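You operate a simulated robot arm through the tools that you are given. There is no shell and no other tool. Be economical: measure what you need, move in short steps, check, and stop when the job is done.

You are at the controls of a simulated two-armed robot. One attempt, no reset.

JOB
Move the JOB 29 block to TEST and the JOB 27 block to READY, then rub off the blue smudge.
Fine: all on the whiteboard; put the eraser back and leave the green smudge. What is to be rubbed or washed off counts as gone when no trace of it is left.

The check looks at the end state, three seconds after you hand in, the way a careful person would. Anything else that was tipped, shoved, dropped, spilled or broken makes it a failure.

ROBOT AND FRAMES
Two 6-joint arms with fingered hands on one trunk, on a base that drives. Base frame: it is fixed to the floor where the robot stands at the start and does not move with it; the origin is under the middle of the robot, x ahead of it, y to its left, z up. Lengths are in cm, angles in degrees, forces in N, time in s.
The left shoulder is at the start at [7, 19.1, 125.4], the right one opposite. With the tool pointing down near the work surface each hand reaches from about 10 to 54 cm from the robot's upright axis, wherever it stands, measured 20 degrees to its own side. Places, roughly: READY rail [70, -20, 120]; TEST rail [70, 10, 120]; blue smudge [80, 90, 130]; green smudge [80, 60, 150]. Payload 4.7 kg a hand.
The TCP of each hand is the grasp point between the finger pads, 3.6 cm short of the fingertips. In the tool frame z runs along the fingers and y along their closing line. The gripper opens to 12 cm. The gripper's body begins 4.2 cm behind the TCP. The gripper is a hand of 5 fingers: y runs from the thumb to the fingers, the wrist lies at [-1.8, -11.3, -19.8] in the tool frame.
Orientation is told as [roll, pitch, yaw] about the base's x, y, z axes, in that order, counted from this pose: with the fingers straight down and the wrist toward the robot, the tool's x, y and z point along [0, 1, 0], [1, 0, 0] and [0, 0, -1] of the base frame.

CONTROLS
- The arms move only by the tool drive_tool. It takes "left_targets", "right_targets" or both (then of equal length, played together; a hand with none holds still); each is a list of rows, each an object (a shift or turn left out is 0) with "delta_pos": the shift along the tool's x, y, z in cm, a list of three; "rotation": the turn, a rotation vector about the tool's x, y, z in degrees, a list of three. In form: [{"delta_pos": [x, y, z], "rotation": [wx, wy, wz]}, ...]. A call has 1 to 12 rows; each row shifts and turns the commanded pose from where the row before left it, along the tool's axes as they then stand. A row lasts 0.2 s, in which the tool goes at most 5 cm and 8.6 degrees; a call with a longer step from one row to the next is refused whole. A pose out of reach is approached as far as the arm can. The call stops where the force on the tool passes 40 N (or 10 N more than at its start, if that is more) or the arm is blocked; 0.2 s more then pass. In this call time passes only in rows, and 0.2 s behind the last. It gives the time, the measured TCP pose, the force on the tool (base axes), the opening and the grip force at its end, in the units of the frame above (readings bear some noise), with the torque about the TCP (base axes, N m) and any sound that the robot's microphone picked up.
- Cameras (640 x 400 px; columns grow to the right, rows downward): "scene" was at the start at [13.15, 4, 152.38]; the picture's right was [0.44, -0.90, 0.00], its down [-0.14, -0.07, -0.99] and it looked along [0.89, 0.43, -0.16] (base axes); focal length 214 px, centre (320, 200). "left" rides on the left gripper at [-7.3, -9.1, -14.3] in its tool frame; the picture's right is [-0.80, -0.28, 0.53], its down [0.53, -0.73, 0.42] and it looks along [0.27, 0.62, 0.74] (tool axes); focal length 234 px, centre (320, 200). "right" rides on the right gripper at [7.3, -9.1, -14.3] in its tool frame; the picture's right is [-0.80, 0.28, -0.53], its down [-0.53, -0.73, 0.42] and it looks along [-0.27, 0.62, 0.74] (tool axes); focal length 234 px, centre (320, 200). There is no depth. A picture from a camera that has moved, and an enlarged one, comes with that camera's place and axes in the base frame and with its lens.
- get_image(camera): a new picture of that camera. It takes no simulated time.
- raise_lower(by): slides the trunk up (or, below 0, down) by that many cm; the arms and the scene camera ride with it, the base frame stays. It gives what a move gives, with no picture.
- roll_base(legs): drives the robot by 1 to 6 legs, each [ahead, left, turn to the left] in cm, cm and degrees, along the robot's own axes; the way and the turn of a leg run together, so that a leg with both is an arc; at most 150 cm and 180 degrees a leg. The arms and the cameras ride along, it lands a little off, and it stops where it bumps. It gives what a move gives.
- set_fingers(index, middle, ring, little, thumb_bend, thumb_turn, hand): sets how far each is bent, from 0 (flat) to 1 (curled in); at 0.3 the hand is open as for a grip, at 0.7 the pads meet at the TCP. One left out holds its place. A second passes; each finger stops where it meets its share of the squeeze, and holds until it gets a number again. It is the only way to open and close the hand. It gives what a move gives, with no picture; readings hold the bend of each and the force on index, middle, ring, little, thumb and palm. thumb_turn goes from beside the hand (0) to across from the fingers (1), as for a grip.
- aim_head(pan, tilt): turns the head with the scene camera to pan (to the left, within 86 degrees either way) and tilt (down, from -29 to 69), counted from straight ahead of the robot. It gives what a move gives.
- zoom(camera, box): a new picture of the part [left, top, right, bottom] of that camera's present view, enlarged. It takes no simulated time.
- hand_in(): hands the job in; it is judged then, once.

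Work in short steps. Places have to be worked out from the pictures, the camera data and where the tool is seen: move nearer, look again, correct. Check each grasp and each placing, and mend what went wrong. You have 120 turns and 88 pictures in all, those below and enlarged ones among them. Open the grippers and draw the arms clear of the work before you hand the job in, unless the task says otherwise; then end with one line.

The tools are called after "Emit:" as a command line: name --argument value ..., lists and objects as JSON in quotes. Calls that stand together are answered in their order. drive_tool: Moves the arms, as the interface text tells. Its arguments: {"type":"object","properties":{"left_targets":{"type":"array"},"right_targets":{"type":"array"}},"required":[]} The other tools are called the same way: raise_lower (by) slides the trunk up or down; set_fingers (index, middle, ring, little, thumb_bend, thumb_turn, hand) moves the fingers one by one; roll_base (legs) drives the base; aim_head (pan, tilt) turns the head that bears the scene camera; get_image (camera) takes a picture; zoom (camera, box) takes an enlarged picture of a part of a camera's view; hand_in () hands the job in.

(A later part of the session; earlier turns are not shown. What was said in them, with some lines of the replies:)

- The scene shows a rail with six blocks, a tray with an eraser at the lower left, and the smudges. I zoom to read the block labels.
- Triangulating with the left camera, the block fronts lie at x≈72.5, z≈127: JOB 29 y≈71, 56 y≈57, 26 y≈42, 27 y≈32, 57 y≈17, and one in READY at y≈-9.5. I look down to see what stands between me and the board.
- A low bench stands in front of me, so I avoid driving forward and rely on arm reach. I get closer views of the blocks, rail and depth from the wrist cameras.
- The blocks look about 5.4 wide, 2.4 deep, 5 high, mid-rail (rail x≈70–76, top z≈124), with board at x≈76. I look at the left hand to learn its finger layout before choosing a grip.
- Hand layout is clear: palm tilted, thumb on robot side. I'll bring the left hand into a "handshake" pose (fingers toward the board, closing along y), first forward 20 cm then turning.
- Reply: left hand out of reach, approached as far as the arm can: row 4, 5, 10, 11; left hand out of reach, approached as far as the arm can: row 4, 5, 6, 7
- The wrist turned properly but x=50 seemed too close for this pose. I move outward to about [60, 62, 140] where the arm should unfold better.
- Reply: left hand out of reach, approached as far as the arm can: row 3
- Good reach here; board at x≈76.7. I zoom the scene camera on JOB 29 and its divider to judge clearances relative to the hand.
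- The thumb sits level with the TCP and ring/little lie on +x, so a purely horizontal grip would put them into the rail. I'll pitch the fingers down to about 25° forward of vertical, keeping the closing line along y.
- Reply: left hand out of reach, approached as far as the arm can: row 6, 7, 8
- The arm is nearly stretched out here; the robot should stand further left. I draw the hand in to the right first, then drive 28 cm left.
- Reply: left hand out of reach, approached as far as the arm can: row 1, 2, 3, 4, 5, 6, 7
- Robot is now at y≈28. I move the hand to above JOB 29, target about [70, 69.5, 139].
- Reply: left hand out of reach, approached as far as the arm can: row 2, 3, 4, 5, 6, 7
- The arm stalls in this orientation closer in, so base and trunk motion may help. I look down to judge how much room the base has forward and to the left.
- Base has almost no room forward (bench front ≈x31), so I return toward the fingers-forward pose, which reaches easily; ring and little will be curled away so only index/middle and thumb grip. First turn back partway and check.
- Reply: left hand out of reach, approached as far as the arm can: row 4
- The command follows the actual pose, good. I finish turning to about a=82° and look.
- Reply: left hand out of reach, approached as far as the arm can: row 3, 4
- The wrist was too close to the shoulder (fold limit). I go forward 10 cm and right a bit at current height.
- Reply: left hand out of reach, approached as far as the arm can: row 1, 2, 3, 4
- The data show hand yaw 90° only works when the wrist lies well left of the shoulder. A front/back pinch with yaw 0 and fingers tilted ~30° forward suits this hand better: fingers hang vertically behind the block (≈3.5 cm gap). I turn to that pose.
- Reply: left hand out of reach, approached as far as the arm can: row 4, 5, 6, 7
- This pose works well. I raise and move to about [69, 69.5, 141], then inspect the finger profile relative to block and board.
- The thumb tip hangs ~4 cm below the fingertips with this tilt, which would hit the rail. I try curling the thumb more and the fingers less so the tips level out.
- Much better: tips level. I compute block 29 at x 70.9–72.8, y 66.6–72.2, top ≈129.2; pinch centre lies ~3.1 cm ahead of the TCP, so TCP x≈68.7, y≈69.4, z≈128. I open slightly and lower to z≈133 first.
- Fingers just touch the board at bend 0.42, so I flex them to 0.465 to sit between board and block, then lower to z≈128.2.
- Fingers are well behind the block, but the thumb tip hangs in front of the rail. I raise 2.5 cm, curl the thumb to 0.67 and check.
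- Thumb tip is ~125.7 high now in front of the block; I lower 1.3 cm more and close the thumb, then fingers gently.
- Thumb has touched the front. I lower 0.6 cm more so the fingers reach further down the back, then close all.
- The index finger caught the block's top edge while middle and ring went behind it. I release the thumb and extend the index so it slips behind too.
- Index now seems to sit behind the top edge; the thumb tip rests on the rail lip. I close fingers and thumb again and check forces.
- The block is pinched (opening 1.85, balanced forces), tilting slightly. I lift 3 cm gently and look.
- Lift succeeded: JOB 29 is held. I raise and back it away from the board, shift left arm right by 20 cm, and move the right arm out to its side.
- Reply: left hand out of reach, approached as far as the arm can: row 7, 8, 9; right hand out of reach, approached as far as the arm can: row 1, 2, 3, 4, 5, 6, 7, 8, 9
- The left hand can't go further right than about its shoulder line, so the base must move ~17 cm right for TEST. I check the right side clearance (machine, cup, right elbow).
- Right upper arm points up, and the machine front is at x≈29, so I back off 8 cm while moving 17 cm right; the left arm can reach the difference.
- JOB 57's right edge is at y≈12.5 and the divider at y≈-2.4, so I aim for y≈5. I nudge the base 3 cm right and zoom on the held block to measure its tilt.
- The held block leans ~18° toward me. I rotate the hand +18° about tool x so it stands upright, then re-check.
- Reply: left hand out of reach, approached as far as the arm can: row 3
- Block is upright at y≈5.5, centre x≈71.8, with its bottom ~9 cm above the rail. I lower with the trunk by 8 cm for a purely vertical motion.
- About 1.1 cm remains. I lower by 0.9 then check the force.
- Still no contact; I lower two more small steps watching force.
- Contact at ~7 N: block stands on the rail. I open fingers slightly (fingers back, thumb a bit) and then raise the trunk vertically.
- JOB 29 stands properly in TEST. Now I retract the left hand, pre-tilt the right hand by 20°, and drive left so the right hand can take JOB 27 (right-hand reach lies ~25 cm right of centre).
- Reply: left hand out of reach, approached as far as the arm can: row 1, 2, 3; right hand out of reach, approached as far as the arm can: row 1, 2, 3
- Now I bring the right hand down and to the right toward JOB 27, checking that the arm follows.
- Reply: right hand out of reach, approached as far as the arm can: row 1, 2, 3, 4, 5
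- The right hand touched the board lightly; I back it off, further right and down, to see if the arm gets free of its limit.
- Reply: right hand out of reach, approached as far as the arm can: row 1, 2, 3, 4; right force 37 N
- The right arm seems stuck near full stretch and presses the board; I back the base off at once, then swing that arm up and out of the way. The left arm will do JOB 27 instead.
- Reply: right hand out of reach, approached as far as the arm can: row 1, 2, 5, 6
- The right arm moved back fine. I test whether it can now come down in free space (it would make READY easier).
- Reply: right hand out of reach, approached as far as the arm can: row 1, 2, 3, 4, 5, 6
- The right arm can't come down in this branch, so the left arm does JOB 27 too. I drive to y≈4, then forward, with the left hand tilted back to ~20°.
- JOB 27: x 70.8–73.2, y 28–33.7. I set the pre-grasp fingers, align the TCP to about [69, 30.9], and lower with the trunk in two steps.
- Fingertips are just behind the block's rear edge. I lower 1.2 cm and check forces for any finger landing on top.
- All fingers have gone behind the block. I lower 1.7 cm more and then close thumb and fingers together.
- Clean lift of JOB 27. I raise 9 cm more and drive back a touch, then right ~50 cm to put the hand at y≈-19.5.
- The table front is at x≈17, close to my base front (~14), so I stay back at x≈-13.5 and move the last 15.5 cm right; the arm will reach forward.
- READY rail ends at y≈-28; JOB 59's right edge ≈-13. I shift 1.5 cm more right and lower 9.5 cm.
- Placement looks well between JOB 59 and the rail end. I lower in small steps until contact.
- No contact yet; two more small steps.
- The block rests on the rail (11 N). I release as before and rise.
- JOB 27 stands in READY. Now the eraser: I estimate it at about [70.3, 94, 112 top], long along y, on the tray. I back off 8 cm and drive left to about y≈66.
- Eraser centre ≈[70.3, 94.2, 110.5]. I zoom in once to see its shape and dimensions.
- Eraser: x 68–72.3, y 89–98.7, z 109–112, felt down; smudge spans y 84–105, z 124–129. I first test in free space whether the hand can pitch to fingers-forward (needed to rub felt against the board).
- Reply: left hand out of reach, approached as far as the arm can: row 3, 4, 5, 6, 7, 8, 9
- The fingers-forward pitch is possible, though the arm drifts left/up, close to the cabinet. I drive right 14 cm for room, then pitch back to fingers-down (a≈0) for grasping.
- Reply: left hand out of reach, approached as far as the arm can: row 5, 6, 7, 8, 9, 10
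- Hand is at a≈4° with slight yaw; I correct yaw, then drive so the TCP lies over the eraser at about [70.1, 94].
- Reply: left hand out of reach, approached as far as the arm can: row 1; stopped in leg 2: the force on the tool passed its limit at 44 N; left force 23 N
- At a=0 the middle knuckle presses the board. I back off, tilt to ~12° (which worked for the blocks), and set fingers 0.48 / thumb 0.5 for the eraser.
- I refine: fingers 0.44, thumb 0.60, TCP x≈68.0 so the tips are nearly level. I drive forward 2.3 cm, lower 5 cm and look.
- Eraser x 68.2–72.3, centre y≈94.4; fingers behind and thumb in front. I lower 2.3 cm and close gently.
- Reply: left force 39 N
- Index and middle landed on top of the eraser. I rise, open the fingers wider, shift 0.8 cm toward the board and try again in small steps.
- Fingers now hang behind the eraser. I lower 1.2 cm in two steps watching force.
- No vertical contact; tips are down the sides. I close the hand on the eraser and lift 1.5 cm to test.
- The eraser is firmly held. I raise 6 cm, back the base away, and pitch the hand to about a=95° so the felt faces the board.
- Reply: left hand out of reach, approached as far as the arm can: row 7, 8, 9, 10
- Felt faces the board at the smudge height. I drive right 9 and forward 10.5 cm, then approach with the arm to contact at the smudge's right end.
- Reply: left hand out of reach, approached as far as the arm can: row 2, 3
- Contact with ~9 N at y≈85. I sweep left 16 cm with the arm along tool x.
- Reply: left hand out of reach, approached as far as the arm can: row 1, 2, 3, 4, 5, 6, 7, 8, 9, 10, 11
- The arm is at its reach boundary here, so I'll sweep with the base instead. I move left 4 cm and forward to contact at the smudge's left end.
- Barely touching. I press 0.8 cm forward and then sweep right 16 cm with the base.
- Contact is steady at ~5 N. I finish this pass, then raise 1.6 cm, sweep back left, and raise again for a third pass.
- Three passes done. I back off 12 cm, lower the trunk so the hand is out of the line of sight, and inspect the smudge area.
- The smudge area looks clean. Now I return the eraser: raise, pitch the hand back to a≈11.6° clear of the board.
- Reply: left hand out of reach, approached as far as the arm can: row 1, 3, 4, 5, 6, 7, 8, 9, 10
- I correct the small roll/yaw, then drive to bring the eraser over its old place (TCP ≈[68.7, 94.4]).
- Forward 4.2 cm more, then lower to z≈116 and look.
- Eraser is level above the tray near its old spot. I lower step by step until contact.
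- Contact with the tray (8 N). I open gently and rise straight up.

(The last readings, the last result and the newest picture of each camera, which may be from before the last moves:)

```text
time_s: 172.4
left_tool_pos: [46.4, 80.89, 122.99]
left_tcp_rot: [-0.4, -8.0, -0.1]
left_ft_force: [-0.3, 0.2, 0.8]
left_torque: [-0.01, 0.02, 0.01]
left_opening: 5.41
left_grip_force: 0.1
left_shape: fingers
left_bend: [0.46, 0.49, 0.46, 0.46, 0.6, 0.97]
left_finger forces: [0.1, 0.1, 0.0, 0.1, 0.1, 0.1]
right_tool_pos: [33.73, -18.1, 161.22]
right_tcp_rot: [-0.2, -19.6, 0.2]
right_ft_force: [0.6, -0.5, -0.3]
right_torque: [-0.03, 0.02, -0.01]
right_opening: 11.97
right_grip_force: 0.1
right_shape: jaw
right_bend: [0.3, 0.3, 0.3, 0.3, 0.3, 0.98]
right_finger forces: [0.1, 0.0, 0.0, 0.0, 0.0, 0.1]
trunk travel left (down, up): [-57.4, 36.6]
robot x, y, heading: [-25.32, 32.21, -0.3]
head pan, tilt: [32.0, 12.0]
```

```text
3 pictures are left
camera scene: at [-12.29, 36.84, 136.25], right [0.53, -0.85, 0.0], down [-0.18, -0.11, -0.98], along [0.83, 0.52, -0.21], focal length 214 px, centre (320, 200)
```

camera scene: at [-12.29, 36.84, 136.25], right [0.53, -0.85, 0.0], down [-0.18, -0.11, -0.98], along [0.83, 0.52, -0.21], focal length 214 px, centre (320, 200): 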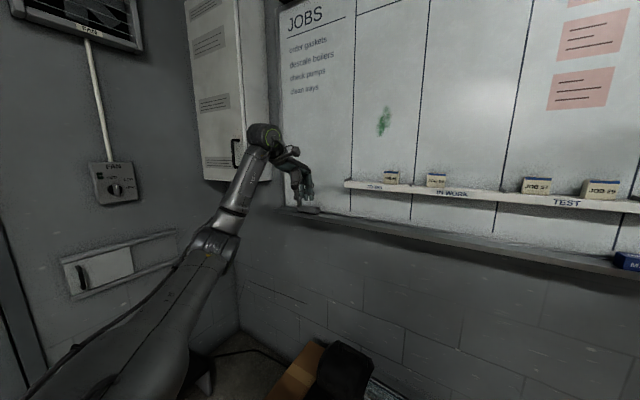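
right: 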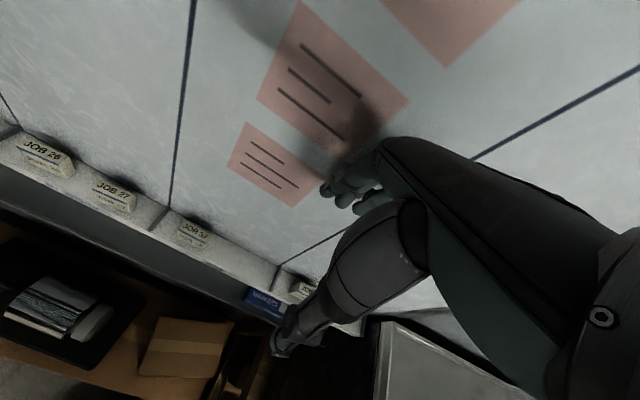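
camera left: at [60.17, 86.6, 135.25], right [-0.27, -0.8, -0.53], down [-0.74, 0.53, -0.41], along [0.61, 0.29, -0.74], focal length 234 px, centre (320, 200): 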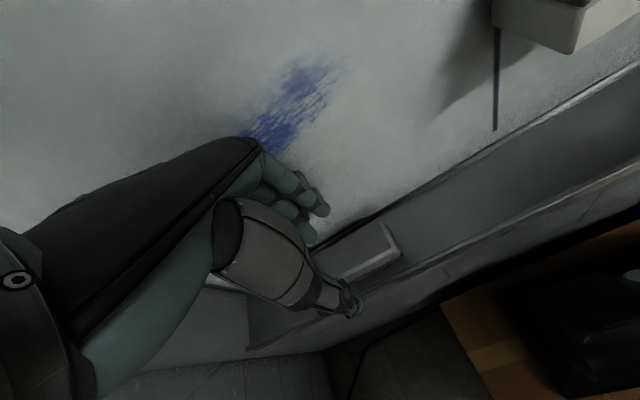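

The hand blocks part of the view; I drive right 42 cm for an unobstructed look at the smudge area and eraser.

Emit:
roll_base --legs '[[0, -42, 0]]'

Emit:
aim_head --pan 45 --tilt 8

Emit:
zoom --camera "scene" --box '[230, 140, 350, 240]'

```text
time_s: 175.0
left_tool_pos: [46.23, 38.81, 122.85]
left_tcp_rot: [-0.4, -8.1, -0.1]
left_ft_force: [0.0, 0.1, 0.6]
left_torque: [-0.01, 0.02, -0.02]
left_opening: 5.42
left_grip_force: 0.0
left_shape: fingers
left_bend: [0.46, 0.49, 0.46, 0.46, 0.6, 0.97]
left_finger forces: [0.0, 0.1, 0.0, 0.1, 0.0, 0.2]
right_tool_pos: [33.81, -59.95, 161.2]
right_tcp_rot: [-0.2, -19.6, 0.3]
right_ft_force: [-0.8, -0.2, 0.4]
right_torque: [0.02, 0.02, 0.03]
right_opening: 12.0
right_grip_force: 0.0
right_shape: jaw
right_bend: [0.3, 0.3, 0.3, 0.3, 0.3, 0.98]
right_finger forces: [0.0, 0.0, 0.1, 0.1, 0.0, 0.1]
trunk travel left (down, up): [-57.4, 36.6]
robot x, y, heading: [-25.03, -9.96, 0.0]
head pan, tilt: [32.0, 12.0]
```

```text
time_s: 175.8
left_tool_pos: [46.36, 38.98, 123.0]
left_tcp_rot: [-0.3, -8.2, 0.0]
left_ft_force: [0.1, -0.5, -0.3]
left_torque: [-0.03, -0.01, -0.01]
left_opening: 5.42
left_grip_force: 0.0
left_shape: fingers
left_bend: [0.46, 0.49, 0.46, 0.46, 0.6, 0.97]
left_finger forces: [0.0, 0.0, 0.0, 0.1, 0.0, 0.1]
right_tool_pos: [33.71, -60.09, 161.15]
right_tcp_rot: [-0.1, -19.6, 0.3]
right_ft_force: [-0.2, 0.5, 0.7]
right_torque: [0.05, -0.01, 0.0]
right_opening: 11.99
right_grip_force: 0.1
right_shape: jaw
right_bend: [0.3, 0.3, 0.3, 0.3, 0.3, 0.98]
right_finger forces: [0.0, 0.1, 0.0, 0.0, 0.0, 0.0]
trunk travel left (down, up): [-57.4, 36.6]
robot x, y, heading: [-25.02, -10.0, 0.1]
head pan, tilt: [45.0, 8.0]
```

```text
4.00 times, centred on (290, 190) of scene
camera zoom: at [-13.71, -3.58, 136.9], right [0.71, -0.71, 0.0], down [-0.1, -0.1, -0.99], along [0.7, 0.7, -0.14], focal length 858 px, centre (440, 240)
```

zoom: 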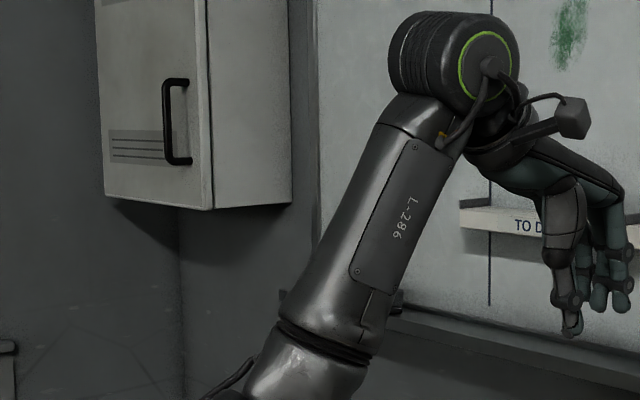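

The forearm hides it; viewing from the other side should be clear. I drive left to y≈53 and look with the head turned less.

Emit:
roll_base --legs '[[0, 63, 0]]'

Emit:
aim_head --pan 18 --tilt 8

Emit:
zoom --camera "scene" --box '[240, 140, 400, 260]'

```text
time_s: 179.3
left_tool_pos: [46.34, 102.65, 123.04]
left_tcp_rot: [-0.3, -8.1, 0.1]
left_ft_force: [-0.5, 0.1, 0.2]
left_torque: [-0.02, -0.01, 0.01]
left_opening: 5.43
left_grip_force: 0.1
left_shape: fingers
left_bend: [0.46, 0.49, 0.46, 0.46, 0.6, 0.97]
left_finger forces: [0.0, 0.0, 0.1, 0.0, 0.0, 0.0]
right_tool_pos: [33.76, 3.48, 161.18]
right_tcp_rot: [-0.2, -19.6, 0.4]
right_ft_force: [0.2, -0.6, -0.9]
right_torque: [0.0, 0.04, -0.01]
right_opening: 11.99
right_grip_force: 0.0
right_shape: jaw
right_bend: [0.3, 0.3, 0.3, 0.3, 0.3, 0.98]
right_finger forces: [0.0, 0.0, 0.1, 0.0, 0.1, 0.0]
trunk travel left (down, up): [-57.4, 36.6]
robot x, y, heading: [-24.94, 53.81, -0.0]
head pan, tilt: [45.0, 8.0]
```

```text
time_s: 180.2
left_tool_pos: [46.22, 102.5, 123.01]
left_tcp_rot: [-0.5, -8.1, 0.0]
left_ft_force: [0.0, -0.3, -0.3]
left_torque: [-0.01, 0.06, -0.01]
left_opening: 5.43
left_grip_force: 0.0
left_shape: fingers
left_bend: [0.46, 0.49, 0.46, 0.46, 0.6, 0.97]
left_finger forces: [0.0, 0.1, 0.0, 0.1, 0.0, 0.0]
right_tool_pos: [33.84, 3.43, 161.21]
right_tcp_rot: [-0.2, -19.6, 0.3]
right_ft_force: [0.3, 0.4, 0.1]
right_torque: [0.01, 0.0, 0.01]
right_opening: 11.99
right_grip_force: 0.2
right_shape: jaw
right_bend: [0.3, 0.3, 0.3, 0.3, 0.3, 0.98]
right_finger forces: [0.0, 0.0, 0.0, 0.0, 0.0, 0.0]
trunk travel left (down, up): [-57.4, 36.6]
robot x, y, heading: [-25.0, 53.73, 0.2]
head pan, tilt: [18.0, 8.0]
```

```text
3.33 times, centred on (320, 200) of scene
camera zoom: at [-11.47, 56.3, 136.9], right [0.31, -0.95, 0.0], down [-0.13, -0.04, -0.99], along [0.94, 0.31, -0.14], focal length 715 px, centre (320, 200)
```

zoom: 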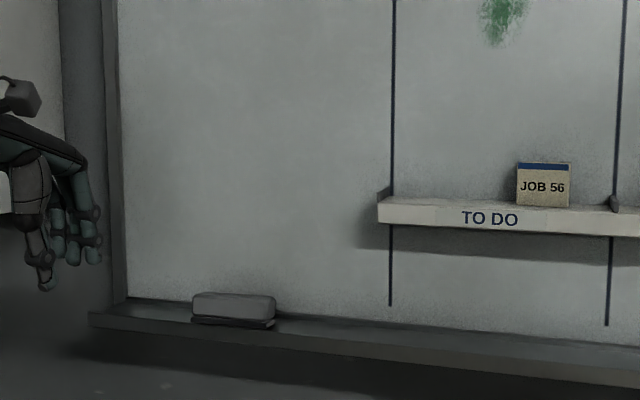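

The blue smudge is gone and the eraser is back in the tray. I open the left hand and take a last overall look at the blocks.

Emit:
set_fingers --hand "left" --index 0.3 --middle 0.3 --ring 0.3 --little 0.3 --thumb_bend 0.3

Emit:
aim_head --pan -25 --tilt 5

Emit:
zoom --camera "scene" --box '[150, 120, 450, 300]'

```text
time_s: 181.2
left_tool_pos: [46.29, 102.5, 122.99]
left_tcp_rot: [-0.4, -8.1, 0.0]
left_ft_force: [-0.7, -0.1, 0.3]
left_torque: [0.03, -0.02, -0.01]
left_opening: 12.17
left_grip_force: 0.0
left_shape: fingers
left_bend: [0.3, 0.3, 0.3, 0.3, 0.3, 0.97]
left_finger forces: [0.1, 0.0, 0.1, 0.1, 0.1, 0.1]
right_tool_pos: [33.82, 3.58, 161.17]
right_tcp_rot: [-0.1, -19.7, 0.4]
right_ft_force: [-2.2, -0.2, 0.6]
right_torque: [-0.01, -0.02, -0.01]
right_opening: 11.97
right_grip_force: 0.0
right_shape: jaw
right_bend: [0.3, 0.3, 0.3, 0.3, 0.3, 0.98]
right_finger forces: [0.0, 0.0, 0.1, 0.1, 0.0, 0.1]
trunk travel left (down, up): [-57.4, 36.6]
robot x, y, heading: [-25.22, 53.52, 0.2]
head pan, tilt: [18.0, 8.0]
```

```text
time_s: 182.3
left_tool_pos: [46.21, 102.4, 122.96]
left_tcp_rot: [-0.4, -8.1, 0.0]
left_ft_force: [0.9, 0.5, 0.9]
left_torque: [0.0, -0.02, -0.02]
left_opening: 12.19
left_grip_force: 0.2
left_shape: fingers
left_bend: [0.3, 0.3, 0.3, 0.3, 0.3, 0.97]
left_finger forces: [0.1, 0.0, 0.1, 0.0, 0.0, 0.0]
right_tool_pos: [33.81, 3.65, 161.23]
right_tcp_rot: [-0.2, -19.7, 0.4]
right_ft_force: [1.1, -1.4, 0.4]
right_torque: [0.0, -0.02, -0.03]
right_opening: 11.97
right_grip_force: 0.1
right_shape: jaw
right_bend: [0.3, 0.3, 0.3, 0.3, 0.3, 0.98]
right_finger forces: [0.0, 0.0, 0.0, 0.0, 0.0, 0.0]
trunk travel left (down, up): [-57.4, 36.6]
robot x, y, heading: [-25.07, 53.12, 0.0]
head pan, tilt: [-25.0, 5.0]
```

```text
2.13 times, centred on (300, 210) of scene
camera zoom: at [-11.94, 49.58, 137.38], right [-0.42, -0.91, 0.0], down [-0.08, 0.04, -1.0], along [0.9, -0.42, -0.09], focal length 458 px, centre (363, 179)
```

zoom: 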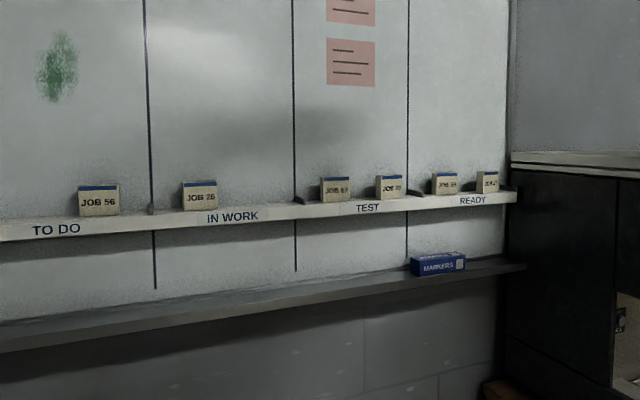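

All blocks stand upright in the right columns (57 and 29 in TEST, 59 and 27 in READY), the green smudge is intact, and both hands are open and clear. I hand in.

Emit:
hand_in

```text
The job is handed in.
```

I put JOB 29 on TEST and JOB 27 on READY, rubbed off the blue smudge, put the eraser back in the tray and left the green smudge alone; the last pictures showed nothing else out of place.
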